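You operate a simulated robot arm through the tools that you are given. There is no shell and no other tool. Be economical: measure what you need, move in short steps, check, and stop when the job is done.

You are at the controls of a simulated two-armed robot. One attempt, no reset.

JOB
Take the thin brake pad from the top of the blue bench and put it on the top of the green bench. Pick up the copper bar from the top of the grey table with one hand, pass it to the other hand and put it on the top of the blue chest. Push the can dryer door shut. The order is free.

The check looks at the end state, three seconds after you hand in, the way a careful person would. Anything else that was tipped, shoved, dropped, spilled or broken makes it a failure.

ROBOT AND FRAMES
Two 6-joint arms with two-finger parallel grippers on one trunk, on a base that drives. Base frame: it is fixed to the floor where the robot stands at the start and does not move with it; the origin is under the middle of the robot, x ahead of it, y to its left, z up; the surface under the hand at the start is at about z = 0.86. Readings come in m, degrees, newtons and seconds.
The left shoulder is at the start at [-0.096, 0.177, 0.781], the right one opposite. With the tool pointing down near the work surface each hand reaches from about 0.1 to 0.68 m from the robot's upright axis, wherever it stands, measured 20 degrees to its own side. Places, roughly: can dryer door [-0.7, -9.4, 1.2]; copper bar [0.5, -9.25, 1]; thin brake pad (6x3x9 cm) [0.5, 0, 0.9]; top of the blue chest [0.6, -8.3, 0.9]; top of the green bench [0.4, -2.6, 0.8]. Payload 1.57 kg a hand.
The TCP of each hand is the grasp point between the finger pads, 0.03 m short of the fingertips. In the tool frame z runs along the fingers and y along their closing line. The gripper opens to 0.08 m. The fingers are 0.017 m wide and 0.012 m thick; the gripper's body (0.04 by 0.082 m) begins 0.08 m behind the TCP.
Orientation is that of the tool frame in the base frame, as a unit quaternion [w, x, y, z]. With the fingers straight down and closing along the base's y, the tool's x points along the base's -x, its y along +y and its z along -z.

CONTROLS
- The arms move only by the tool play_rows. It takes "left_moves", "right_moves" or both (then of equal length, played together; a hand with none holds still); each is a list that holds one entry, the list of rows, each a list of 7 numbers: the gripper command, from -1 (shut) to 1 (fully open), values between in proportion, then the shift along the base's x, y, z in cm, then the turn, a rotation vector about the base's x, y, z in degrees. In form: [[[claw, tx, ty, tz, wx, wy, wz], ...]]. A call has 1 to 8 rows; each row shifts and turns the commanded pose from where the row before left it. Rows are played at 5 a second. More than 0.05 m and 8.6 degrees between two rows, or a gripper value outside its range, and nothing of the call is played. Where a pose cannot be reached the arm comes as near as it can. A force on the tool above 40 N (or 10 N above the force at the start of the call, whichever is more), or a blocked arm, ends the call early, and 0.2 s more pass. Each finger travels about 0.072 m/s and halts on what it meets, pressing with about 30 N; the grip force reading is that of the motor and also rises with nothing between the fingers. The clock runs only during rows and for 0.2 s after the last one: add rows that do not move to give the fingers time. The reply holds the time, the measured pose of the TCP, the force on the tool along the base axes, the opening and the grip force, in the units named above and with some noise, with the torque about the TCP (base axes, N m) and any sound that the robot's microphone picked up, and new pictures: "pictures" is both (left out), scene, wrist or none (wrist: the cameras of the hands that moved).
- Cameras (640 x 400 px; columns grow to the right, rows downward): "scene" is now at [0.036, 0.0053, 1.5215]; the picture's right is [0.04, -1.00, 0.00], its down [-0.75, -0.03, -0.66] and it looks along [0.66, 0.03, -0.75] (base axes); focal length 272 px, centre (320, 200). "left" rides on the left gripper at [0.072, 0.007, -0.122] in its tool frame; the picture's right is [-0.09, 1.00, 0.00], its down [-0.84, -0.08, -0.54] and it looks along [-0.54, -0.05, 0.84] (tool axes); focal length 238 px, centre (320, 200). "right" rides on the right gripper at [0.072, -0.007, -0.122] in its tool frame; the picture's right is [0.09, 1.00, 0.00], its down [-0.84, 0.08, -0.54] and it looks along [-0.54, 0.05, 0.84] (tool axes); focal length 238 px, centre (320, 200). There is no depth. A picture from a camera that has moved, and an enlarged one, comes with that camera's place and axes in the base frame and with its lens. The place of the scene camera against the robot may be out by one fixed shift of up to 0.025 m in any direction.
- raise_lower(by): slides the trunk up (or, below 0, down) by that many m; the arms and the scene camera ride with it, the base frame stays. It gives what a move gives, with no picture.
- steer(legs): drives the robot by 1 to 6 legs, each [ahead, left, turn to the left] in m, m and degrees, along the robot's own axes; the way and the turn of a leg run together, so that a leg with both is an arc; at most 1.5 m and 180 degrees a leg. The arms and the cameras ride along, it lands a little off, and it stops where it bumps. It gives what a move gives, and a new picture of the scene camera.
- aim_head(pan, tilt): turns the head with the scene camera to pan (to the left, within 143 degrees either way) and tilt (down, from -29 to 69), counted from straight ahead of the robot. It gives what a move gives, and a new picture of the scene camera.
- inspect(camera, box): a new picture of the part [left, top, right, bottom] of that camera's present view, enlarged. The clock stands still meanwhile.
- hand_in(): hands the job in; it is judged then, once.

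Work in short steps. Places have to be worked out from the pictures, the camera data and where the tool is seen: move nearer, look again, correct. Check each grasp and each placing, and mend what went wrong. You have 165 turns and 260 pictures in all, those below and enlarged ones among them. Open the grippers and draw the arms clear of the work before you hand the job in, unless the task says otherwise; then end with one line.

The tools are called after "Request:" as a command line: name --argument value ..., lists and objects as JSON in quotes. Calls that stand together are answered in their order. play_rows: Moves the arms, as the interface text tells. Its arguments: {"type":"object","properties":{"left_moves":{"type":"array","items":{"type":"array","items":{"type":"array","items":{"type":"number"}}}},"right_moves":{"type":"array","items":{"type":"array","items":{"type":"array","items":{"type":"number"}}}},"pictures":{"type":"string","enum":["both","scene","wrist","none"]}},"required":[]} The other tools are called the same way: raise_lower (by) slides the trunk up or down; steer (legs) drives the base; aim_head (pan, tilt) turns the head that bears the scene camera; inspect (camera, box) takes an enlarged picture of a part of a camera's view; hand_in () hands the job in.

At the start:

```text
time_s: 0.0
left_tcp_pos: [0.4559, 0.2802, 1.0767]
left_tool_rot: [-0.001, -0.001, 1.0, 0.0]
left_contact_force: [-0.1, 0.8, 0.1]
left_ft_torque: [-0.02, 0.01, -0.01]
left_grip_width: 0.0802
left_grasp_force: 0.0
right_tcp_pos: [0.3913, -0.1318, 1.1137]
right_tool_rot: [0.0, 0.0, 1.0, 0.0]
right_contact_force: [0.1, 0.2, 0.2]
right_ft_torque: [0.05, -0.01, 0.05]
right_grip_width: 0.0799
right_grasp_force: 0.0
trunk travel left (down, up): [-0.225, 0.103]
robot x, y, heading: [0.003, 0.0042, -0.1]
head pan, tilt: [2.6, 48.9]
```

scene: 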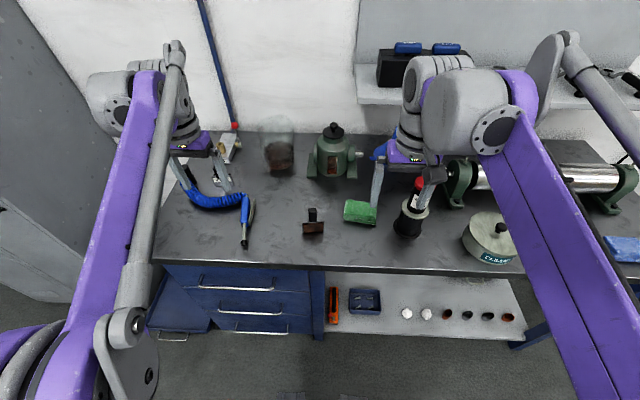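
right: 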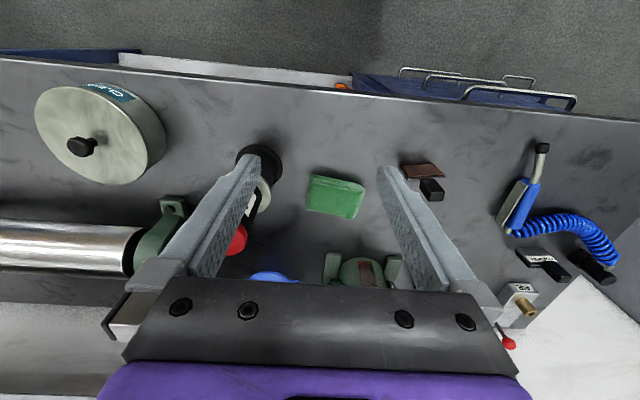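
left: 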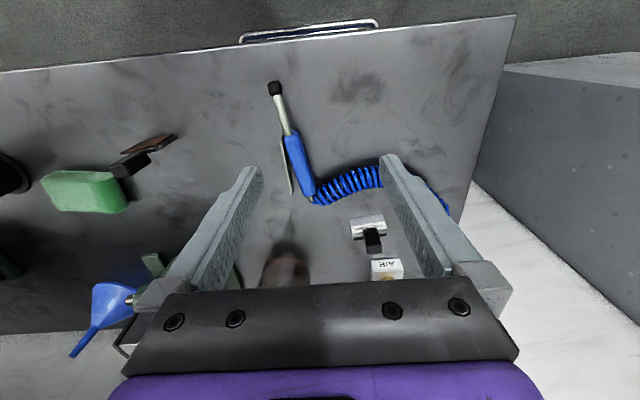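

The brown and black thing near pixel (313,222) is likely the brake pad; I enlarge to check it.

Request:
inspect --camera "scene" --box '[250, 170, 410, 270]'

Request:
inspect --camera "right" --box '[360, 130, 520, 230]'

```text
4.00 times, centred on (330, 220) of scene
camera zoom: at [0.036, 0.0053, 1.5215], right [0.04, -1.0, 0.0], down [-0.75, -0.03, -0.66], along [0.66, 0.03, -0.75], focal length 1087 px, centre (280, 120)
```

zoom: 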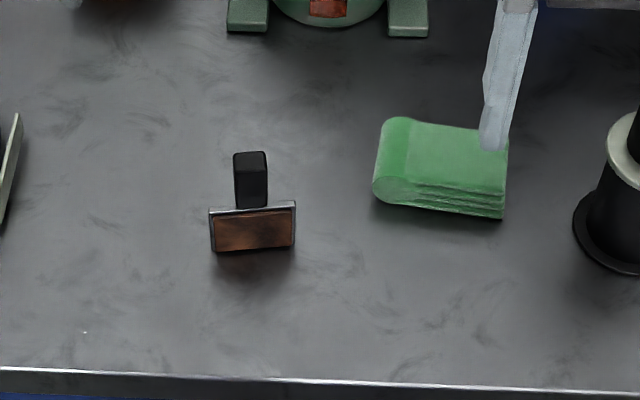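

```text
4.00 times, centred on (440, 180) of right
camera zoom: at [0.3199, -0.1397, 1.2359], right [-0.09, 1.0, 0.0], down [0.84, 0.08, 0.54], along [0.54, 0.05, -0.84], focal length 953 px, centre (-160, 280)
```

zoom: 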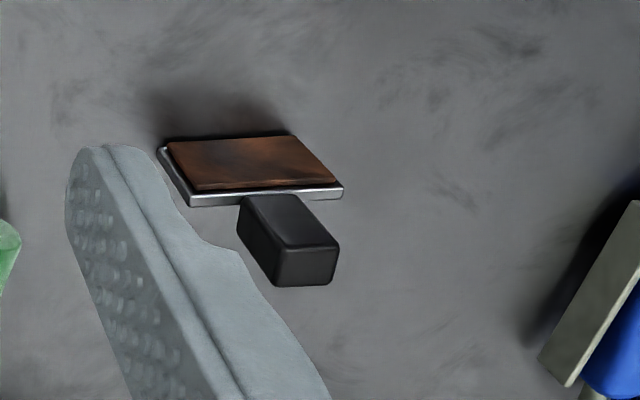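

The pad's plate sits around (0.48, 0.045), with a black grip block seemingly rising to z≈0.95. I bring the left hand above it for a closer look.

Request:
play_rows --left_moves '[[[1, -1, -4.5, 0, 0, 0, 0], [1, -1, -4.5, 0, 0, 0, 0], [1, -1, -4.5, 0, 0, 0, 0], [1, -1, -4.5, 0, 0, 0, 0], [1, 0, 0, 0, 0, 0, 0]]]' --pictures "both"

```text
time_s: 1.2
left_tcp_pos: [0.4162, 0.1017, 1.0742]
left_tool_rot: [0.0, 0.0, 1.0, 0.0]
left_contact_force: [0.3, -0.3, 0.5]
left_ft_torque: [0.02, -0.01, 0.0]
left_grip_width: 0.08
left_grasp_force: 0.0
right_tcp_pos: [0.3921, -0.1327, 1.1136]
right_tool_rot: [0.0, 0.001, 1.0, 0.0]
right_contact_force: [-0.4, 0.8, 0.0]
right_ft_torque: [0.0, -0.02, -0.01]
right_grip_width: 0.0801
right_grasp_force: 0.1
trunk travel left (down, up): [-0.225, 0.103]
robot x, y, heading: [-0.0008, -0.0013, -0.0]
head pan, tilt: [2.6, 48.9]
camera scene: at [0.0362, 0.0059, 1.5215], right [0.04, -1.0, 0.0], down [-0.75, -0.03, -0.66], along [0.66, 0.03, -0.75], focal length 272 px, centre (320, 200)
camera left: at [0.3448, 0.1089, 1.1967], right [0.09, 1.0, 0.0], down [0.84, -0.08, 0.54], along [0.54, -0.05, -0.84], focal length 238 px, centre (320, 200)
```

scene: 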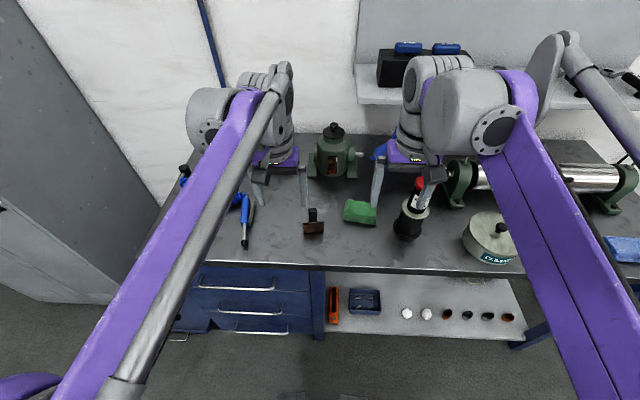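
left: 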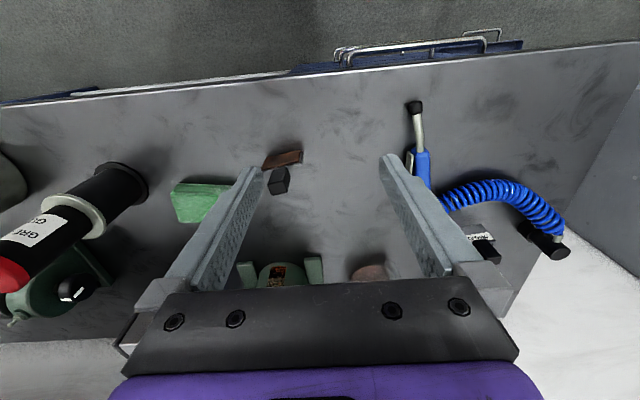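

Request:
inspect --camera "left" --box '[242, 130, 322, 210]'

```text
5.00 times, centred on (282, 170) of left
camera zoom: at [0.3448, 0.1089, 1.1967], right [0.09, 1.0, 0.0], down [0.84, -0.08, 0.54], along [0.54, -0.05, -0.84], focal length 1192 px, centre (510, 350)
```

zoom: 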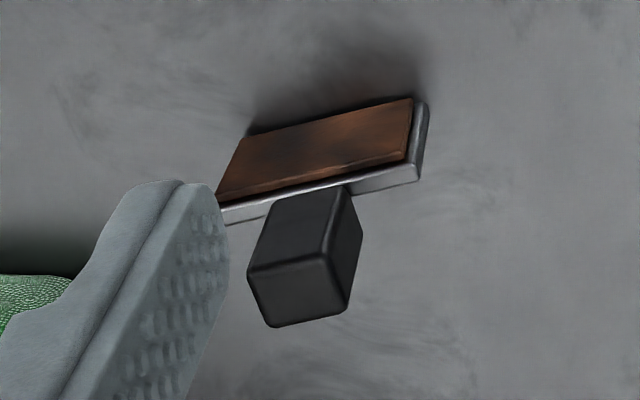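

Triangulating gives the block top centre at (0.4855, 0.044, 0.945), about 2.4 cm wide along y, yawed about 8°. I move above it.

Request:
play_rows --left_moves '[[[1, 3.5, -2.9, 0, 0, 0, 4], [1, 3.4, -2.85, 0, 0, 0, 4], [1, 0, 0, -4, 0, 0, 0], [1, 0, 0, -2.5, 0, 0, 0], [1, 0, 0, 0, 0, 0, 0]]]' --pictures "both"

```text
time_s: 2.4
left_tcp_pos: [0.4844, 0.0429, 1.0115]
left_tool_rot: [0.0, -0.069, 0.998, 0.0]
left_contact_force: [0.4, 0.0, -0.5]
left_ft_torque: [-0.03, -0.01, -0.01]
left_grip_width: 0.0801
left_grasp_force: 0.0
right_tcp_pos: [0.3932, -0.1319, 1.1135]
right_tool_rot: [0.0, 0.0, 1.0, 0.0]
right_contact_force: [-0.1, 0.9, 0.5]
right_ft_torque: [0.01, -0.04, 0.0]
right_grip_width: 0.0798
right_grasp_force: 0.0
trunk travel left (down, up): [-0.225, 0.103]
robot x, y, heading: [0.0, -0.0027, -0.2]
head pan, tilt: [2.6, 48.9]
camera scene: at [0.0358, 0.0054, 1.5215], right [0.04, -1.0, 0.0], down [-0.75, -0.03, -0.66], along [0.66, 0.03, -0.75], focal length 272 px, centre (320, 200)
camera left: at [0.4125, 0.0394, 1.1328], right [-0.05, 1.0, 0.0], down [0.84, 0.04, 0.54], along [0.54, 0.03, -0.84], focal length 238 px, centre (320, 200)
```

scene: 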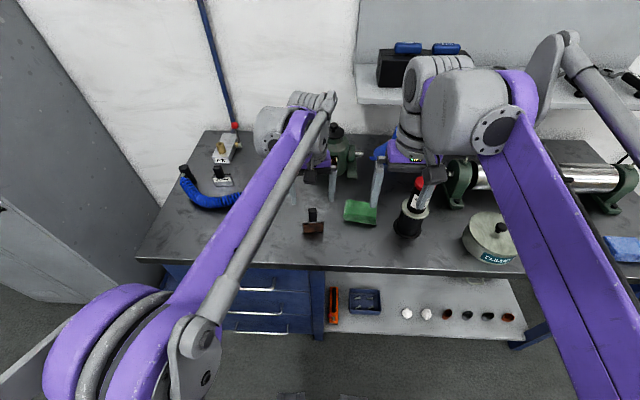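
left: 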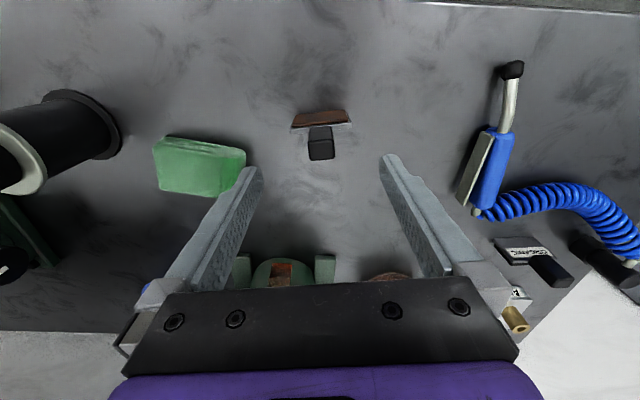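

Alignment is confirmed, so I descend and close on the block.

Request:
play_rows --left_moves '[[[1, 0.1, 0.2, -4, 0, 0, 1], [1, 0, 0, -4, 0, 0, 0], [1, 0, 0, -0.6, 0, 0, 0], [-1, 0, 0, 0, 0, 0, 0], [-1, 0, 0, 0, 0, 0, 0], [-1, 0, 0, 0, 0, 0, 0], [-1, 0, 0, 0, 0, 0, 0]]]' --pictures "wrist"

```text
time_s: 4.0
left_tcp_pos: [0.4856, 0.0444, 0.9246]
left_tool_rot: [0.0, -0.078, 0.997, 0.0]
left_contact_force: [-0.4, 0.8, -0.1]
left_ft_torque: [0.0, -0.02, 0.04]
left_grip_width: 0.0593
left_grasp_force: 30.8
right_tcp_pos: [0.3923, -0.1329, 1.1126]
right_tool_rot: [0.001, 0.001, 1.0, 0.0]
right_contact_force: [0.4, 1.0, 0.1]
right_ft_torque: [0.02, 0.0, 0.01]
right_grip_width: 0.0797
right_grasp_force: 0.0
trunk travel left (down, up): [-0.225, 0.103]
robot x, y, heading: [0.0022, -0.0035, -0.2]
head pan, tilt: [2.6, 48.9]
camera left: at [0.4137, 0.0402, 1.046], right [-0.06, 1.0, 0.0], down [0.84, 0.05, 0.54], along [0.54, 0.04, -0.84], focal length 238 px, centre (320, 200)
```

left: 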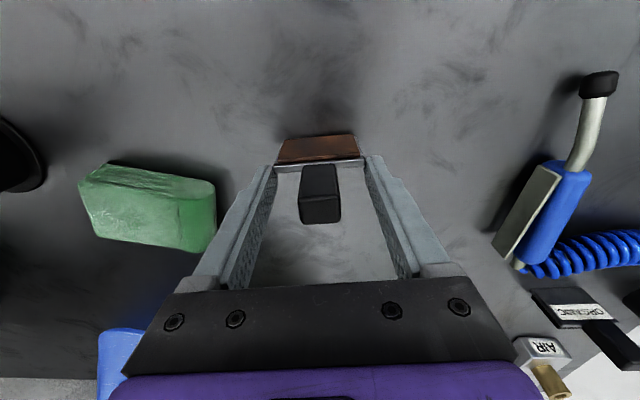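

The fingertips caught the plate's 6 cm edges just below its top at z≈0.90. I open, rise 1.6 cm and close on the block itself.

Request:
play_rows --left_moves '[[[1, 0, 0, 0, 0, 0, 0], [1, 0, 0, 0, 0, 0, 0], [1, 0, 0, 1.6, 0, 0, 0], [-1, 0, 0, 0, 0, 0, 0], [-1, 0, 0, 0, 0, 0, 0], [-1, 0, 0, 0, 0, 0, 0], [-1, 0, 0, 0, 0, 0, 0], [-1, 0, 0, 0, 0, 0, 0]]]' --pictures "wrist"

```text
time_s: 5.8
left_tcp_pos: [0.4867, 0.044, 0.9397]
left_tool_rot: [-0.001, -0.078, 0.997, 0.0]
left_contact_force: [1.3, 0.4, 2.2]
left_ft_torque: [0.01, -0.11, -0.04]
left_grip_width: 0.0217
left_grasp_force: 29.8
right_tcp_pos: [0.392, -0.1322, 1.1124]
right_tool_rot: [0.0, 0.0, 1.0, 0.0]
right_contact_force: [0.6, 0.0, 0.4]
right_ft_torque: [0.02, -0.02, -0.01]
right_grip_width: 0.0798
right_grasp_force: 0.1
trunk travel left (down, up): [-0.225, 0.103]
robot x, y, heading: [-0.0014, -0.0004, 0.1]
head pan, tilt: [2.6, 48.9]
camera left: at [0.4137, 0.0402, 1.0622], right [-0.06, 1.0, 0.0], down [0.84, 0.05, 0.54], along [0.54, 0.04, -0.84], focal length 238 px, centre (320, 200)
```

left: 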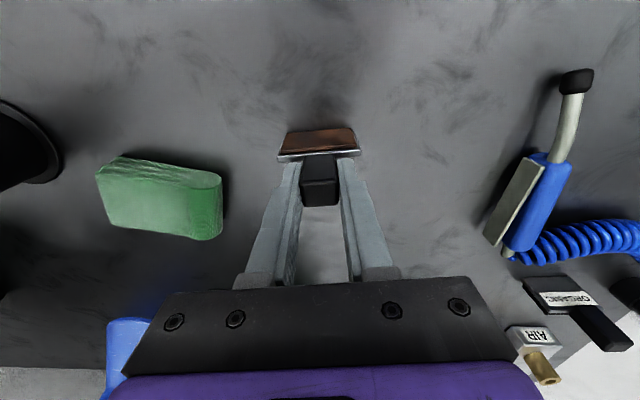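

The block is gripped at 2.2 cm. I lift it and pull it back toward the robot, then check the hold.

Request:
play_rows --left_moves '[[[-1, 0, 0, 4, 0, 0, 0], [-1, 0, 0, 4, 0, 0, 0], [-1, 0, 0, 4, 0, 0, 0], [-1, 0, 0, 4, 0, 0, 0], [-1, -4, 0, 2, 0, 0, 0], [-1, -4, 2, 0, 0, 0, 0], [-1, -4, 3, 0, 0, 0, 0], [-1, -3, 4, 0, 0, 0, 0]]]' --right_moves '[[[1, 0, 0, 2, 0, 0, 0], [1, 0, 0, 2, 0, 0, 0], [1, 0, 0, 2, 0, 0, 0], [1, 0, 0, 2, 0, 0, 0], [1, -3, 0, 0, 0, 0, 0], [1, -3, 0, 0, 0, 0, 0], [1, -3, 0, 0, 0, 0, 0], [1, -2, 0, 0, 0, 0, 0]]]' --pictures "both"

Request:
aim_head --pan -80 --tilt 25

```text
time_s: 7.6
left_tcp_pos: [0.3331, 0.135, 1.1219]
left_tool_rot: [0.0, -0.079, 0.997, 0.0]
left_contact_force: [-0.1, 0.1, -1.8]
left_ft_torque: [-0.03, -0.01, -0.01]
left_grip_width: 0.0216
left_grasp_force: 30.0
right_tcp_pos: [0.2808, -0.1312, 1.1942]
right_tool_rot: [0.001, 0.0, 1.0, 0.0]
right_contact_force: [-0.1, 0.0, -0.7]
right_ft_torque: [0.01, 0.02, -0.03]
right_grip_width: 0.08
right_grasp_force: 0.0
trunk travel left (down, up): [-0.225, 0.103]
robot x, y, heading: [0.0027, 0.0001, 0.2]
head pan, tilt: [2.6, 48.9]
camera scene: at [0.0344, 0.0061, 1.5215], right [0.04, -1.0, 0.0], down [-0.75, -0.03, -0.66], along [0.66, 0.03, -0.75], focal length 272 px, centre (320, 200)
camera right: at [0.2089, -0.1393, 1.3167], right [-0.09, 1.0, 0.0], down [0.84, 0.08, 0.54], along [0.54, 0.05, -0.84], focal length 238 px, centre (320, 200)
camera left: at [0.2618, 0.1306, 1.2432], right [-0.06, 1.0, 0.0], down [0.84, 0.05, 0.54], along [0.54, 0.03, -0.84], focal length 238 px, centre (320, 200)
```

scene: 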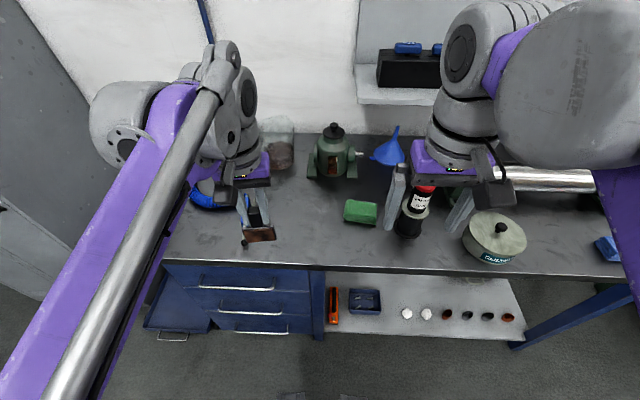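
right: 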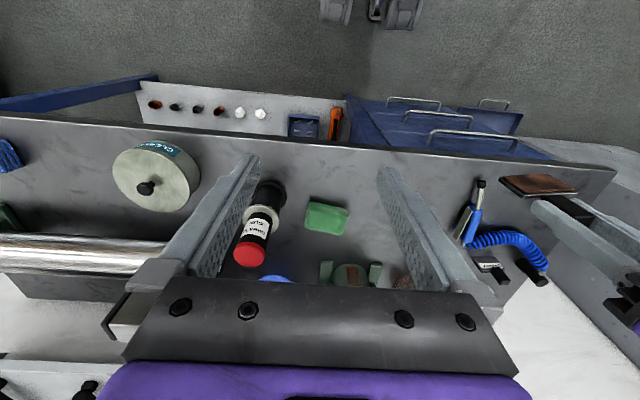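
left: 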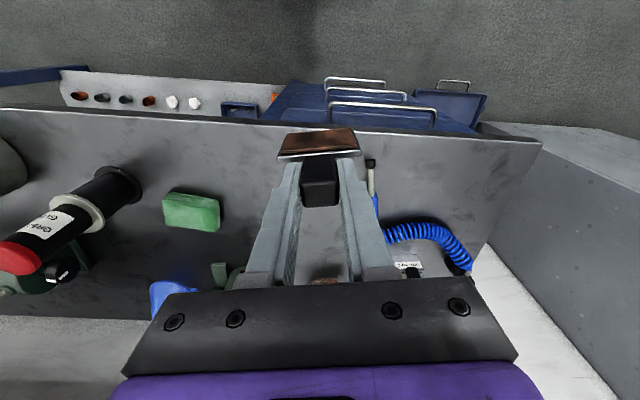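

```text
time_s: 9.2
left_tcp_pos: [0.3364, 0.1343, 1.1221]
left_tool_rot: [0.0, -0.079, 0.997, 0.0]
left_contact_force: [-0.3, -0.3, -2.4]
left_ft_torque: [-0.03, 0.01, 0.0]
left_grip_width: 0.0217
left_grasp_force: 30.2
right_tcp_pos: [0.2824, -0.1322, 1.1928]
right_tool_rot: [0.0, 0.0, 1.0, 0.0]
right_contact_force: [-0.1, 0.6, -0.1]
right_ft_torque: [0.03, 0.0, 0.02]
right_grip_width: 0.0798
right_grasp_force: 0.0
trunk travel left (down, up): [-0.225, 0.103]
robot x, y, heading: [-0.0004, -0.0007, -0.2]
head pan, tilt: [-80.0, 25.0]
camera scene: at [-0.0257, -0.0889, 1.5575], right [-0.98, -0.17, 0.0], down [-0.07, 0.42, -0.91], along [0.16, -0.89, -0.42], focal length 272 px, centre (320, 200)
```

scene: 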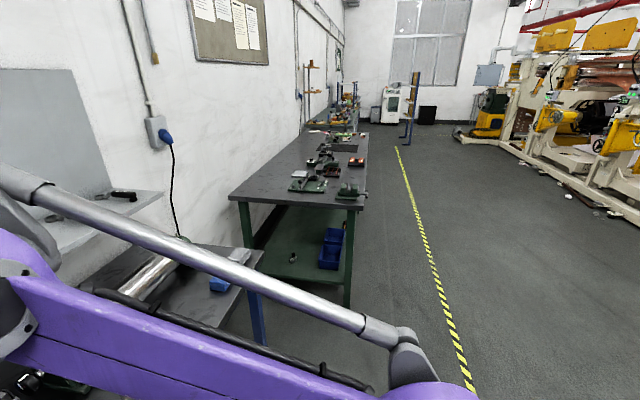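

The pad is held. The green bench's front edge is near x≈0, so I back off 0.45 m and then strafe right along it.

Request:
steer --legs '[[-0.45, 0, 0], [0, -1.0, 0], [0, -1.0, 0]]'

Request:
aim_head --pan -20 --tilt 40

```text
time_s: 29.2
left_tcp_pos: [-0.1095, -1.8563, 1.1211]
left_tool_rot: [0.0, -0.082, 0.997, 0.0]
left_contact_force: [-1.2, 0.0, -1.2]
left_ft_torque: [0.0, 0.0, 0.0]
left_grip_width: 0.0217
left_grasp_force: 30.0
right_tcp_pos: [-0.1619, -2.1241, 1.1927]
right_tool_rot: [0.001, -0.003, 1.0, 0.001]
right_contact_force: [0.1, 0.7, -0.2]
right_ft_torque: [0.02, 0.01, 0.01]
right_grip_width: 0.0798
right_grasp_force: 0.0
trunk travel left (down, up): [-0.225, 0.103]
robot x, y, heading: [-0.4446, -1.995, 0.3]
head pan, tilt: [-80.0, 25.0]
camera scene: at [-0.4701, -2.0832, 1.5575], right [-0.98, -0.18, 0.0], down [-0.08, 0.42, -0.91], along [0.16, -0.89, -0.42], focal length 272 px, centre (320, 200)
```

scene: 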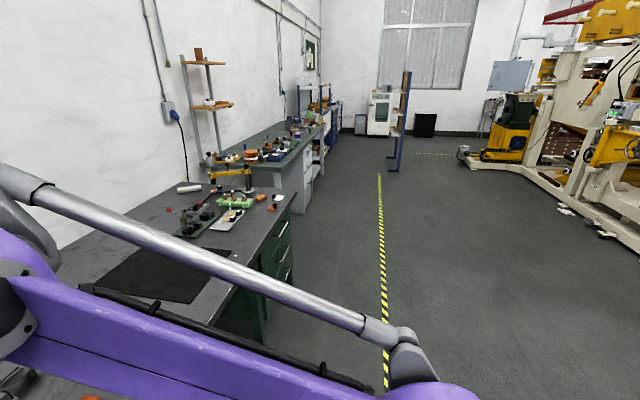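

```text
time_s: 30.5
left_tcp_pos: [-0.1091, -1.8577, 1.1228]
left_tool_rot: [0.0, -0.08, 0.997, -0.001]
left_contact_force: [-0.7, -0.3, -2.3]
left_ft_torque: [0.01, -0.02, 0.03]
left_grip_width: 0.0216
left_grasp_force: 29.9
right_tcp_pos: [-0.1608, -2.1249, 1.1938]
right_tool_rot: [0.0, -0.003, 1.0, 0.0]
right_contact_force: [-0.3, 0.3, -0.4]
right_ft_torque: [0.0, -0.02, 0.03]
right_grip_width: 0.08
right_grasp_force: 0.1
trunk travel left (down, up): [-0.225, 0.103]
robot x, y, heading: [-0.4457, -1.9947, 0.3]
head pan, tilt: [-20.0, 40.0]
camera scene: at [-0.4066, -2.0211, 1.5342], right [-0.34, -0.94, 0.0], down [-0.61, 0.22, -0.77], along [0.72, -0.26, -0.64], focal length 272 px, centre (320, 200)
```

scene: 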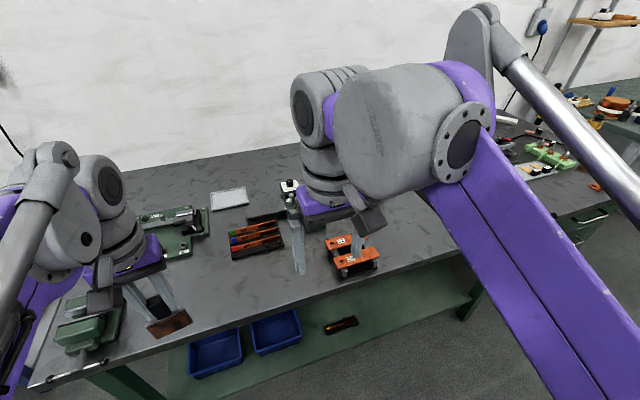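

I'm at the near part of the green bench, which is cluttered here; further right it looked clearer. I strafe 0.55 m more and look.

Request:
steer --legs '[[0, -0.6, 0]]'

Request:
aim_head --pan 0 --tilt 45

```text
time_s: 36.3
left_tcp_pos: [-0.1054, -2.4607, 1.1224]
left_tool_rot: [0.001, -0.083, 0.997, 0.001]
left_contact_force: [-0.6, 0.2, -2.5]
left_ft_torque: [-0.01, 0.02, 0.01]
left_grip_width: 0.0218
left_grasp_force: 30.0
right_tcp_pos: [-0.156, -2.7269, 1.194]
right_tool_rot: [0.0, -0.005, 1.0, 0.0]
right_contact_force: [-0.7, -0.5, 0.9]
right_ft_torque: [0.02, 0.01, -0.01]
right_grip_width: 0.0801
right_grasp_force: 0.0
trunk travel left (down, up): [-0.225, 0.103]
robot x, y, heading: [-0.4427, -2.5959, 0.5]
head pan, tilt: [-20.0, 40.0]
camera scene: at [-0.4018, -2.6237, 1.5342], right [-0.33, -0.94, 0.0], down [-0.61, 0.21, -0.77], along [0.72, -0.26, -0.64], focal length 272 px, centre (320, 200)
```

scene: 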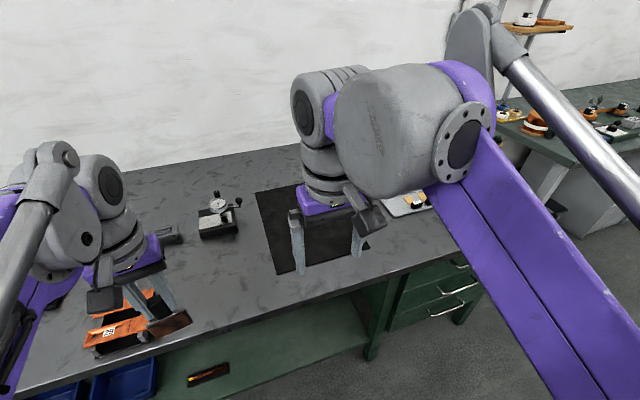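

```text
time_s: 37.1
left_tcp_pos: [-0.1065, -2.4587, 1.1209]
left_tool_rot: [0.0, -0.083, 0.997, 0.0]
left_contact_force: [-0.1, 0.5, -2.4]
left_ft_torque: [0.01, -0.01, 0.02]
left_grip_width: 0.0216
left_grasp_force: 29.9
right_tcp_pos: [-0.1549, -2.7268, 1.1936]
right_tool_rot: [0.0, -0.004, 1.0, 0.001]
right_contact_force: [0.0, 0.2, -0.2]
right_ft_torque: [0.01, 0.01, -0.02]
right_grip_width: 0.08
right_grasp_force: 0.1
trunk travel left (down, up): [-0.225, 0.103]
robot x, y, heading: [-0.4404, -2.5958, 0.8]
head pan, tilt: [0.0, 45.0]
camera scene: at [-0.4007, -2.5946, 1.527], right [0.01, -1.0, 0.0], down [-0.71, -0.01, -0.71], along [0.71, 0.01, -0.71], focal length 272 px, centre (320, 200)
```

scene: 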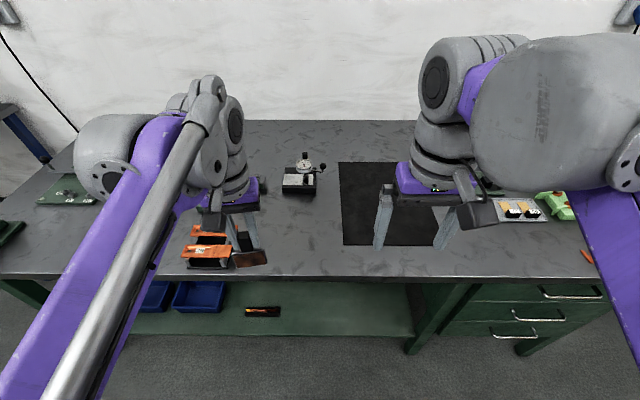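

Bare bench lies around (0.17, -2.50), with the front edge at x≈0.01. I drive 0.07 m closer and bring the pad over that spot.

Request:
steer --legs '[[0.07, 0, -0.8]]'

Request:
play_rows --left_moves '[[[-1, 5, -0.8, 0, 0, 0, 0], [-1, 4.8, -0.8, -1, 0, 0, 0], [-1, 4.8, -0.8, -2, 0, 0, -4], [-1, 4.8, -0.8, -4, 0, 0, -4], [-1, 0, 0, -4, 0, 0, 0], [-1, 0, 0, -4, 0, 0, 0], [-1, 0, 0, 0, 0, 0, 0]]]' --pictures "both"

```text
time_s: 38.1
left_tcp_pos: [-0.0321, -2.4645, 1.1216]
left_tool_rot: [0.0, -0.076, 0.997, 0.0]
left_contact_force: [0.8, 0.1, -1.9]
left_ft_torque: [0.02, 0.02, -0.01]
left_grip_width: 0.0217
left_grasp_force: 30.2
right_tcp_pos: [-0.0879, -2.7313, 1.1935]
right_tool_rot: [0.0, 0.003, 1.0, 0.0]
right_contact_force: [1.1, 0.0, 0.3]
right_ft_torque: [0.02, 0.06, 0.03]
right_grip_width: 0.0799
right_grasp_force: 0.0
trunk travel left (down, up): [-0.225, 0.103]
robot x, y, heading: [-0.3695, -2.5966, -0.1]
head pan, tilt: [0.0, 45.0]
camera scene: at [-0.3296, -2.595, 1.5269], right [0.0, -1.0, 0.0], down [-0.71, 0.0, -0.71], along [0.71, 0.0, -0.71], focal length 272 px, centre (320, 200)
```

scene: 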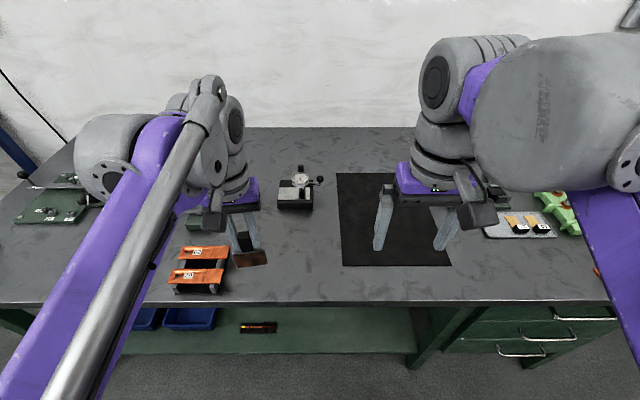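

```text
refused: row 1 steps farther than a row can; nothing moved
```

Request:
play_rows --left_moves '[[[-1, 4.7, -0.8, 0, 0, 0, 0], [-1, 4.7, -0.8, -1, 0, 0, 0], [-1, 4.4, -0.8, -2, 0, 0, -4], [-1, 3, -0.8, -3.5, 0, 0, -4], [-1, 3, 0, -3.5, 0, 0, 0], [-1, 0, 0, -4, 0, 0, 0], [-1, 0, 0, 0, 0, 0, 0]]]' --pictures "both"

```text
time_s: 39.7
left_tcp_pos: [0.1665, -2.4943, 0.9812]
left_tool_rot: [0.0, -0.006, 1.0, 0.0]
left_contact_force: [-0.6, 0.0, -0.8]
left_ft_torque: [-0.02, -0.01, -0.01]
left_grip_width: 0.0217
left_grasp_force: 30.2
right_tcp_pos: [-0.0878, -2.7317, 1.1931]
right_tool_rot: [-0.001, 0.003, 1.0, 0.0]
right_contact_force: [-0.7, -0.2, -0.3]
right_ft_torque: [-0.02, 0.0, 0.0]
right_grip_width: 0.0797
right_grasp_force: 0.1
trunk travel left (down, up): [-0.225, 0.103]
robot x, y, heading: [-0.3654, -2.5993, -0.7]
head pan, tilt: [0.0, 45.0]
camera scene: at [-0.3302, -2.595, 1.527], right [0.0, -1.0, 0.0], down [-0.71, 0.0, -0.71], along [0.71, 0.0, -0.71], focal length 272 px, centre (320, 200)
camera left: at [0.0936, -2.4895, 1.1024], right [0.08, 1.0, 0.0], down [0.84, -0.07, 0.54], along [0.54, -0.04, -0.84], focal length 238 px, centre (320, 200)
```

scene: 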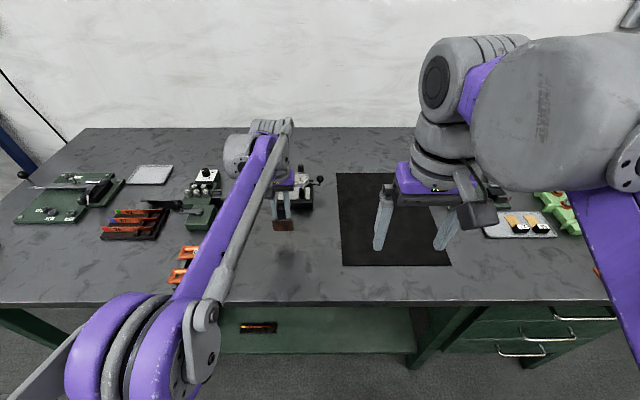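
left: 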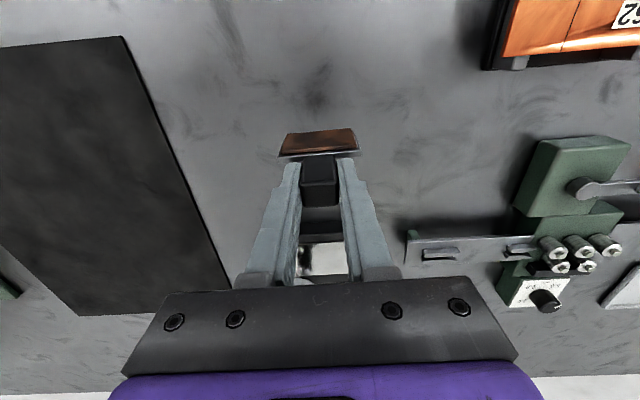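

The area is clear. I descend 7 cm, then check before making contact.

Request:
play_rows --left_moves '[[[-1, 0, 0, -3.5, 0, 0, 0], [-1, 0, 0, -3, 0, 0, 0], [-1, 0, 0, -1, 0, 0, 0], [-1, 0, 0, 0, 0, 0, 0]]]' --pictures "both"

```text
time_s: 40.4
left_tcp_pos: [0.1634, -2.4953, 0.9252]
left_tool_rot: [0.001, -0.006, 1.0, 0.0]
left_contact_force: [-4.4, -0.4, 24.9]
left_ft_torque: [0.11, 0.56, 0.02]
left_grip_width: 0.0214
left_grasp_force: 30.5
right_tcp_pos: [-0.088, -2.7305, 1.1943]
right_tool_rot: [0.001, 0.002, 1.0, -0.001]
right_contact_force: [0.1, 0.2, 0.5]
right_ft_torque: [0.0, 0.0, -0.03]
right_grip_width: 0.0801
right_grasp_force: 0.1
trunk travel left (down, up): [-0.225, 0.103]
robot x, y, heading: [-0.3688, -2.5954, -0.4]
head pan, tilt: [0.0, 45.0]
stopped in row 3 (left hand): the force on the tool passed its limit at 100 N (the readings are from after the stop); the commanded pose is now the measured one
camera scene: at [-0.3321, -2.5953, 1.5271], right [0.0, -1.0, 0.0], down [-0.71, 0.0, -0.71], along [0.71, 0.0, -0.71], focal length 272 px, centre (320, 200)
camera left: at [0.091, -2.4893, 1.047], right [0.08, 1.0, 0.0], down [0.84, -0.07, 0.54], along [0.54, -0.04, -0.84], focal length 238 px, centre (320, 200)
```

scene: 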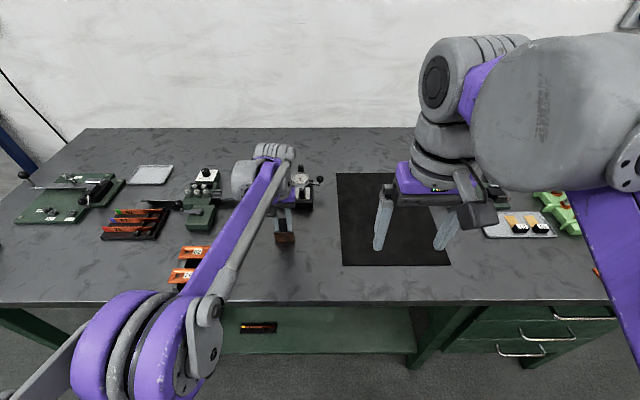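
left: 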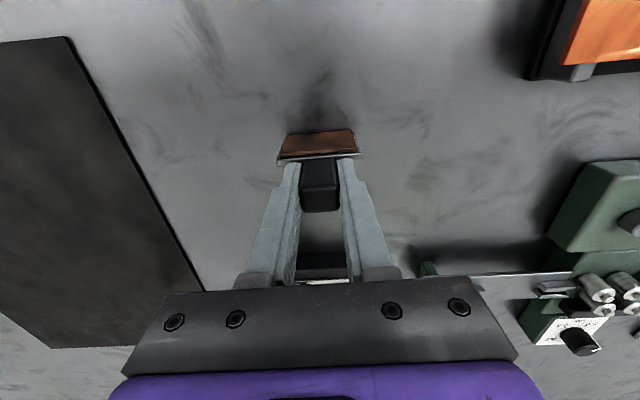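

It touched at TCP z≈0.925, so the bench top is about z=0.845. I ease the pressure slightly, then open.

Request:
play_rows --left_moves '[[[-1, 0, 0, 0.1, 0, 0, 0], [-1, 0, 0, 0, 0, 0, 0]]]' --pictures "none"

```text
time_s: 41.0
left_tcp_pos: [0.1638, -2.4944, 0.926]
left_tool_rot: [0.002, -0.006, 1.0, 0.0]
left_contact_force: [-7.3, -1.4, 17.4]
left_ft_torque: [0.05, 0.68, 0.05]
left_grip_width: 0.0214
left_grasp_force: 29.8
right_tcp_pos: [-0.0898, -2.7313, 1.1943]
right_tool_rot: [0.001, 0.003, 1.0, 0.0]
right_contact_force: [-0.1, 0.1, 0.2]
right_ft_torque: [0.02, 0.0, 0.05]
right_grip_width: 0.0799
right_grasp_force: 0.1
trunk travel left (down, up): [-0.225, 0.103]
robot x, y, heading: [-0.3698, -2.5973, -0.3]
head pan, tilt: [0.0, 45.0]
```

There is still some push and a lateral force, so I relieve a little more.

Request:
play_rows --left_moves '[[[-1, 0.2, 0, 0.15, 0, 0, 0], [-1, 0, 0, 0, 0, 0, 0]]]' --pictures "none"

```text
time_s: 41.6
left_tcp_pos: [0.167, -2.4945, 0.9259]
left_tool_rot: [0.003, -0.006, 1.0, -0.001]
left_contact_force: [-1.7, -0.3, 2.8]
left_ft_torque: [0.04, 0.14, -0.02]
left_grip_width: 0.0217
left_grasp_force: 30.4
right_tcp_pos: [-0.0875, -2.7302, 1.1936]
right_tool_rot: [0.0, 0.002, 1.0, 0.0]
right_contact_force: [0.2, -0.9, 0.8]
right_ft_torque: [0.0, 0.0, 0.04]
right_grip_width: 0.0801
right_grasp_force: 0.0
trunk travel left (down, up): [-0.225, 0.103]
robot x, y, heading: [-0.3698, -2.5934, -0.4]
head pan, tilt: [0.0, 45.0]
```

Light contact now. I open, then rise straight up.

Request:
play_rows --left_moves '[[[0, 0, 0, 0, 0, 0, 0], [0, 0, 0, 0, 0, 0, 0], [0.6, 0, 0, 0, 0, 0, 0], [0.6, 0, 0, 2, 0, 0, 0], [0.6, 0, 0, 4, 0, 0, 0], [0.6, 0, 0, 4, 0, 0, 0], [0.6, 0, 0, 4, 0, 0, 0]]]' --pictures "both"

```text
time_s: 43.2
left_tcp_pos: [0.1664, -2.4957, 1.0674]
left_tool_rot: [0.002, -0.007, 1.0, 0.0]
left_contact_force: [1.4, 0.8, 0.2]
left_ft_torque: [0.01, -0.01, 0.0]
left_grip_width: 0.0641
left_grasp_force: 0.1
right_tcp_pos: [-0.0869, -2.7312, 1.1937]
right_tool_rot: [0.001, 0.002, 1.0, 0.0]
right_contact_force: [0.4, 0.8, 0.2]
right_ft_torque: [-0.02, 0.03, 0.01]
right_grip_width: 0.0802
right_grasp_force: 0.1
trunk travel left (down, up): [-0.225, 0.103]
robot x, y, heading: [-0.3678, -2.5951, -0.4]
head pan, tilt: [0.0, 45.0]
camera scene: at [-0.3302, -2.5951, 1.5269], right [0.0, -1.0, 0.0], down [-0.71, 0.0, -0.71], along [0.71, 0.0, -0.71], focal length 272 px, centre (320, 200)
camera left: at [0.0955, -2.4893, 1.1883], right [0.08, 1.0, 0.0], down [0.84, -0.07, 0.55], along [0.54, -0.04, -0.84], focal length 238 px, centre (320, 200)
```

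scene: 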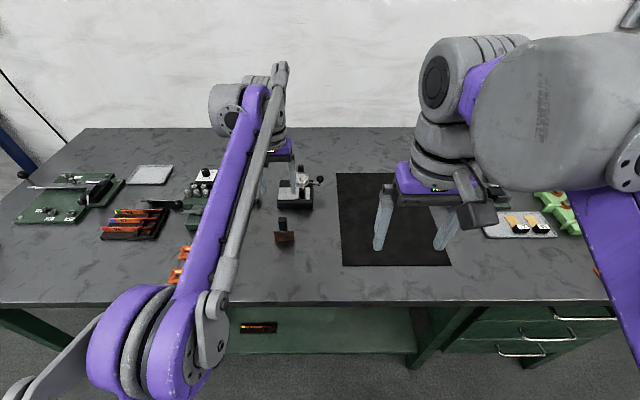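
left: 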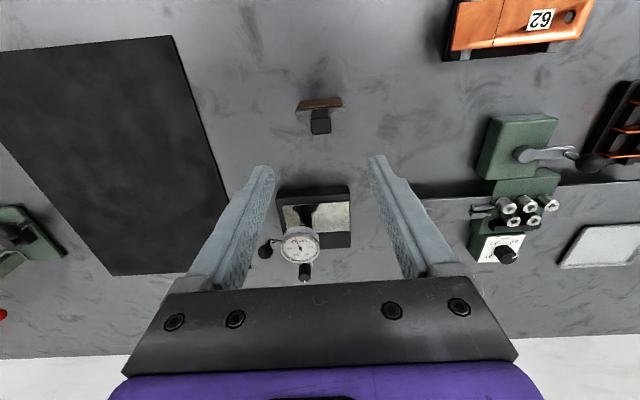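

The pad stands upright on the green bench. I retract the left arm, back off and head for the far end, with the head turned to look down the aisle.

Request:
play_rows --left_moves '[[[0.6, -4, 1, 2, 0, 0, 0], [0.6, -4, 1, 2, 0, 0, 0], [0.6, -4, 1, 2, 0, 0, 0], [0.6, -4, 0, 2, 0, 0, 0], [0.6, -4, 0, 2, 0, 0, 0], [0.6, -4, 0, 2, 0, 0, 0]]]' --pictures "none"

Request:
steer --legs '[[-0.2, 0, 0], [0, -1.3, 0]]'

Request:
aim_head --pan -90 --tilt 20

```text
time_s: 44.6
left_tcp_pos: [-0.0754, -2.4661, 1.1876]
left_tool_rot: [0.002, -0.006, 1.0, 0.0]
left_contact_force: [-1.2, 0.3, 1.5]
left_ft_torque: [-0.01, -0.05, -0.05]
left_grip_width: 0.064
left_grasp_force: 0.0
right_tcp_pos: [-0.0888, -2.7294, 1.1932]
right_tool_rot: [0.001, 0.003, 1.0, 0.0]
right_contact_force: [0.0, 1.5, 0.4]
right_ft_torque: [-0.03, -0.06, -0.02]
right_grip_width: 0.0801
right_grasp_force: 0.1
trunk travel left (down, up): [-0.225, 0.103]
robot x, y, heading: [-0.368, -2.5984, -0.4]
head pan, tilt: [0.0, 45.0]
```

```text
time_s: 57.3
left_tcp_pos: [-0.269, -3.7564, 1.1855]
left_tool_rot: [0.002, -0.015, 1.0, -0.001]
left_contact_force: [-1.0, 0.1, 0.2]
left_ft_torque: [0.01, 0.01, 0.0]
left_grip_width: 0.064
left_grasp_force: 0.0
right_tcp_pos: [-0.2783, -4.0231, 1.1934]
right_tool_rot: [0.0, -0.007, 1.0, 0.0]
right_contact_force: [-0.5, 0.1, 1.0]
right_ft_torque: [-0.01, 0.02, 0.0]
right_grip_width: 0.0801
right_grasp_force: 0.1
trunk travel left (down, up): [-0.225, 0.103]
robot x, y, heading: [-0.56, -3.8913, 0.4]
head pan, tilt: [0.0, 45.0]
camera scene: at [-0.5235, -3.8907, 1.527], right [0.01, -1.0, 0.0], down [-0.71, -0.01, -0.71], along [0.71, 0.01, -0.71], focal length 272 px, centre (320, 200)
```

scene: 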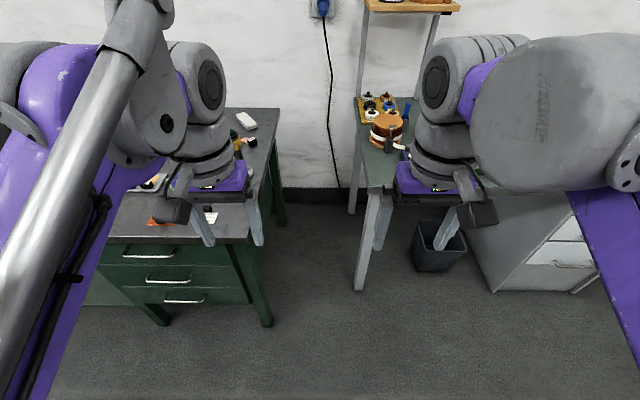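

```text
time_s: 59.0
left_tcp_pos: [-0.2697, -3.756, 1.1869]
left_tool_rot: [0.001, -0.015, 1.0, 0.0]
left_contact_force: [-0.6, -0.1, 0.8]
left_ft_torque: [0.04, 0.01, 0.01]
left_grip_width: 0.0641
left_grasp_force: 0.0
right_tcp_pos: [-0.2779, -4.0214, 1.1933]
right_tool_rot: [0.0, -0.007, 1.0, 0.001]
right_contact_force: [0.1, -0.1, 0.8]
right_ft_torque: [0.03, -0.01, -0.03]
right_grip_width: 0.0797
right_grasp_force: 0.0
trunk travel left (down, up): [-0.225, 0.103]
robot x, y, heading: [-0.5637, -3.8943, 0.9]
head pan, tilt: [-90.0, 20.0]
camera scene: at [-0.6034, -3.9849, 1.5656], right [-1.0, -0.01, 0.0], down [0.0, 0.34, -0.94], along [0.01, -0.94, -0.34], focal length 272 px, centre (320, 200)
```

scene: 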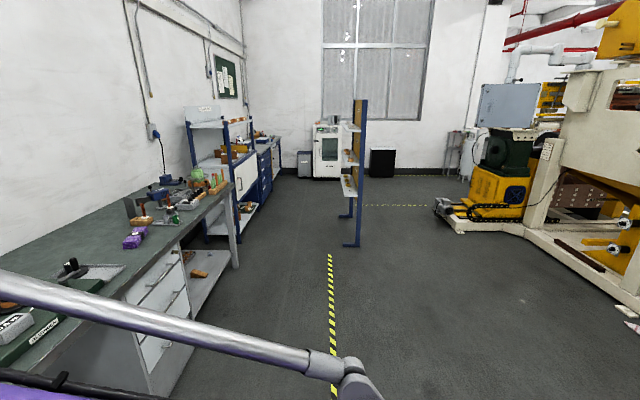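

The blue stand near (-0.9, -6.8) leaves a gap from x≈-0.88 to x≈0.17, so I drive along x≈-0.38.

Request:
steer --legs '[[0.18, -1.3, -0.9], [0, -1.0, 0]]'

Request:
inspect --camera "scene" --box '[160, 60, 480, 260]'

```text
time_s: 79.2
left_tcp_pos: [-0.0904, -6.0467, 1.1853]
left_tool_rot: [0.002, -0.006, 1.0, 0.0]
left_contact_force: [0.8, -0.1, 0.1]
left_ft_torque: [0.02, 0.04, 0.02]
left_grip_width: 0.0637
left_grasp_force: 0.2
right_tcp_pos: [-0.1049, -6.3116, 1.1941]
right_tool_rot: [0.0, 0.002, 1.0, 0.0]
right_contact_force: [-0.5, 0.3, 0.3]
right_ft_torque: [0.0, 0.04, 0.0]
right_grip_width: 0.08
right_grasp_force: 0.1
trunk travel left (down, up): [-0.225, 0.103]
robot x, y, heading: [-0.3846, -6.179, -0.2]
head pan, tilt: [-90.0, 20.0]
camera scene: at [-0.4284, -6.2689, 1.5656], right [-1.0, 0.0, 0.0], down [0.0, 0.34, -0.94], along [0.0, -0.94, -0.34], focal length 272 px, centre (320, 200)
```

scene: 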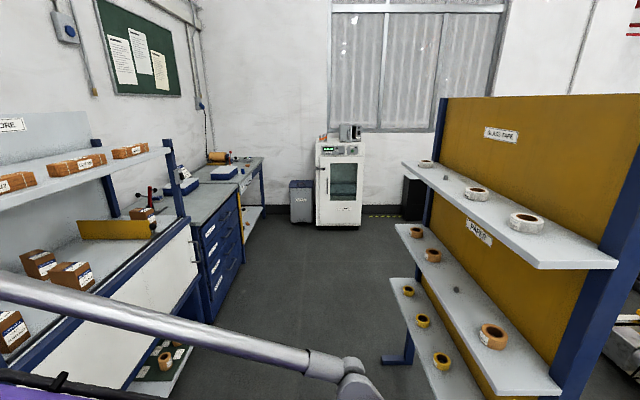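

```text
2.00 times, centred on (320, 160) of scene
camera zoom: at [-0.4284, -6.2689, 1.5656], right [-1.0, 0.0, 0.0], down [0.0, 0.34, -0.94], along [0.0, -0.94, -0.34], focal length 543 px, centre (320, 280)
```

zoom: 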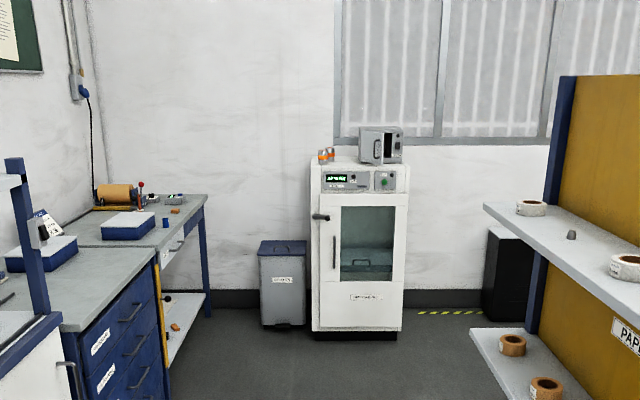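

The thing at z≈1.2 is the small grey box on top of the white cabinet. I enlarge it and the grey table.

Request:
inspect --camera "scene" --box '[310, 110, 380, 160]'

Request:
inspect --camera "scene" --box '[170, 140, 290, 220]'

```text
8.00 times, centred on (345, 135) of scene
camera zoom: at [-0.4284, -6.2689, 1.5656], right [-1.0, 0.0, 0.0], down [0.0, 0.34, -0.94], along [0.0, -0.94, -0.34], focal length 2174 px, centre (120, 720)
```

zoom: 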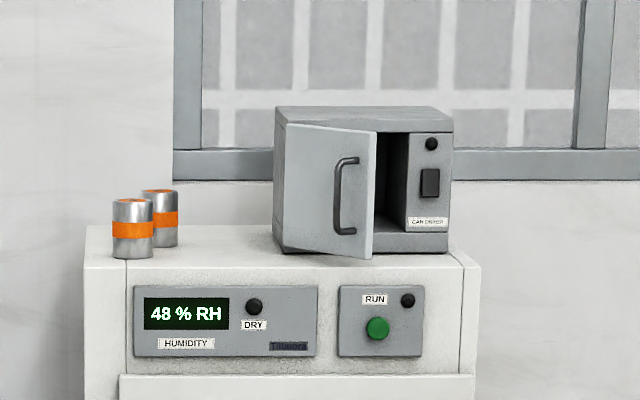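

```text
5.00 times, centred on (230, 180) of scene
camera zoom: at [-0.4284, -6.2689, 1.5656], right [-1.0, 0.0, 0.0], down [0.0, 0.34, -0.94], along [0.0, -0.94, -0.34], focal length 1358 px, centre (770, 300)
```

zoom: 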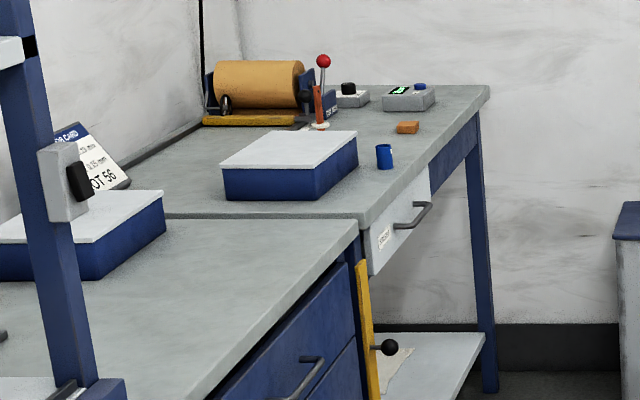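

The can dryer is the small grey box on the cabinet, its door hinged on the +x side and ajar toward +y. The copper bar may be the orange block on the grey table. I drive nearer and look from in front.

Request:
steer --legs '[[0, -1.3, 0], [0, -1.2, 0]]'

Request:
aim_head --pan -15 --tilt 35

```text
time_s: 101.0
left_tcp_pos: [-0.1134, -8.5326, 1.1864]
left_tool_rot: [0.002, -0.003, 1.0, 0.0]
left_contact_force: [0.2, 0.4, 0.2]
left_ft_torque: [0.01, -0.01, 0.02]
left_grip_width: 0.0641
left_grasp_force: 0.1
right_tcp_pos: [-0.129, -8.7983, 1.1946]
right_tool_rot: [0.0, 0.007, 1.0, 0.001]
right_contact_force: [0.0, -0.2, -0.5]
right_ft_torque: [-0.01, -0.02, -0.01]
right_grip_width: 0.0801
right_grasp_force: 0.0
trunk travel left (down, up): [-0.225, 0.103]
robot x, y, heading: [-0.4071, -8.6616, -0.4]
head pan, tilt: [-90.0, 20.0]
camera scene: at [-0.4521, -8.7525, 1.5656], right [-1.0, 0.01, 0.0], down [0.0, 0.34, -0.94], along [-0.01, -0.94, -0.34], focal length 272 px, centre (320, 200)
```

scene: 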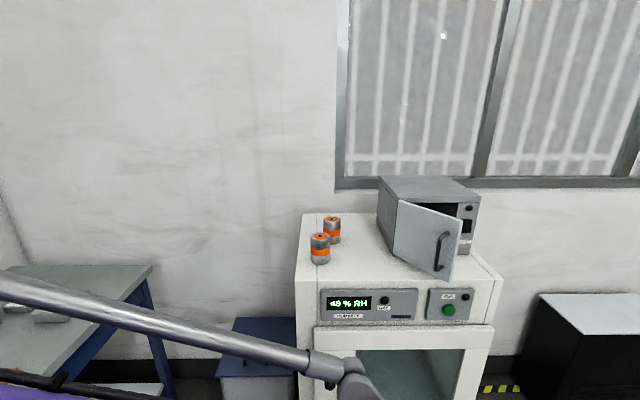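

```text
time_s: 102.5
left_tcp_pos: [-0.1115, -8.5324, 1.1873]
left_tool_rot: [0.002, -0.003, 1.0, 0.0]
left_contact_force: [-0.2, -0.1, 0.5]
left_ft_torque: [0.04, 0.01, -0.04]
left_grip_width: 0.064
left_grasp_force: 0.1
right_tcp_pos: [-0.1279, -8.7978, 1.1922]
right_tool_rot: [0.0, 0.006, 1.0, 0.0]
right_contact_force: [0.5, -0.2, -0.9]
right_ft_torque: [0.01, 0.01, -0.03]
right_grip_width: 0.0798
right_grasp_force: 0.0
trunk travel left (down, up): [-0.225, 0.103]
robot x, y, heading: [-0.4074, -8.6655, -0.8]
head pan, tilt: [-15.0, 35.0]
camera scene: at [-0.3662, -8.6832, 1.5418], right [-0.27, -0.96, 0.0], down [-0.55, 0.16, -0.82], along [0.79, -0.22, -0.57], focal length 272 px, centre (320, 200)
```

scene: 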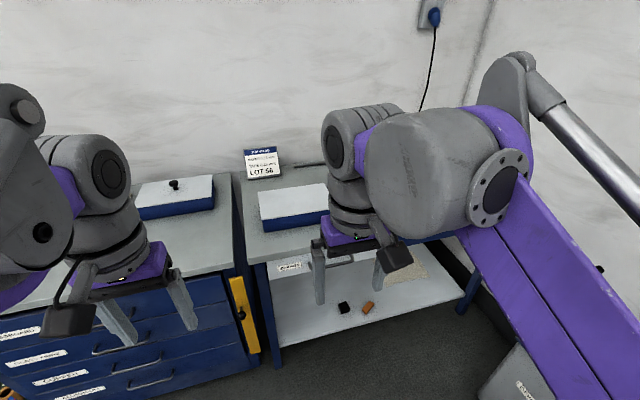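

The right arm hides the table from here. I move forward and right for a better view.

Request:
steer --legs '[[0.15, -0.3, 0.8]]'

Request:
aim_head --pan -5 --tilt 35

```text
time_s: 105.7
left_tcp_pos: [0.0334, -8.8285, 1.1875]
left_tool_rot: [0.001, -0.007, 1.0, 0.0]
left_contact_force: [0.1, 0.0, 0.2]
left_ft_torque: [-0.03, -0.01, 0.03]
left_grip_width: 0.0641
left_grasp_force: 0.0
right_tcp_pos: [0.0218, -9.0915, 1.1943]
right_tool_rot: [0.001, 0.001, 1.0, 0.0]
right_contact_force: [-0.4, -0.1, -0.2]
right_ft_torque: [0.02, -0.02, 0.04]
right_grip_width: 0.0801
right_grasp_force: 0.1
trunk travel left (down, up): [-0.225, 0.103]
robot x, y, heading: [-0.2588, -8.9574, -0.1]
head pan, tilt: [-15.0, 35.0]
camera scene: at [-0.218, -8.9809, 1.5418], right [-0.26, -0.97, 0.0], down [-0.55, 0.15, -0.82], along [0.79, -0.21, -0.57], focal length 272 px, centre (320, 200)
```

scene: 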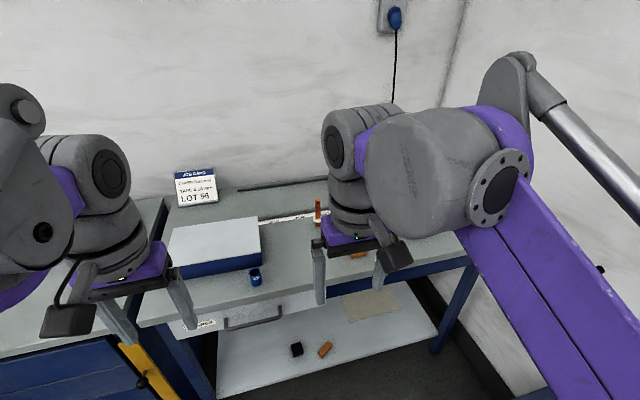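

```text
time_s: 106.4
left_tcp_pos: [0.0342, -8.8282, 1.188]
left_tool_rot: [0.002, -0.008, 1.0, 0.0]
left_contact_force: [1.0, -0.5, 0.5]
left_ft_torque: [-0.03, 0.01, -0.03]
left_grip_width: 0.0639
left_grasp_force: 0.0
right_tcp_pos: [0.0209, -9.0924, 1.1929]
right_tool_rot: [0.0, 0.0, 1.0, 0.0]
right_contact_force: [0.3, -0.2, 0.3]
right_ft_torque: [0.01, 0.02, -0.02]
right_grip_width: 0.0803
right_grasp_force: 0.0
trunk travel left (down, up): [-0.225, 0.103]
robot x, y, heading: [-0.2638, -8.9585, -0.1]
head pan, tilt: [-5.0, 35.0]
camera scene: at [-0.2154, -8.9657, 1.5418], right [-0.09, -1.0, 0.0], down [-0.57, 0.05, -0.82], along [0.82, -0.07, -0.57], focal length 272 px, centre (320, 200)
```

scene: 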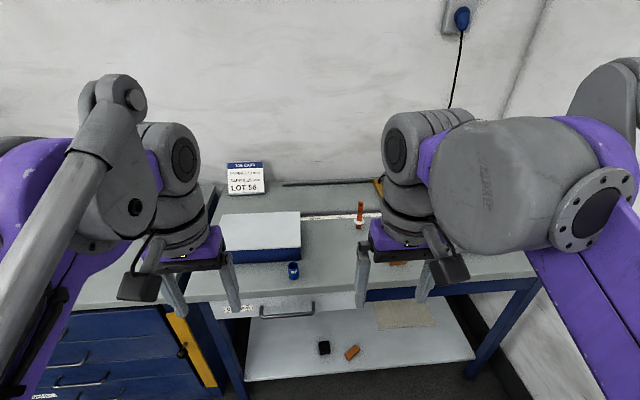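

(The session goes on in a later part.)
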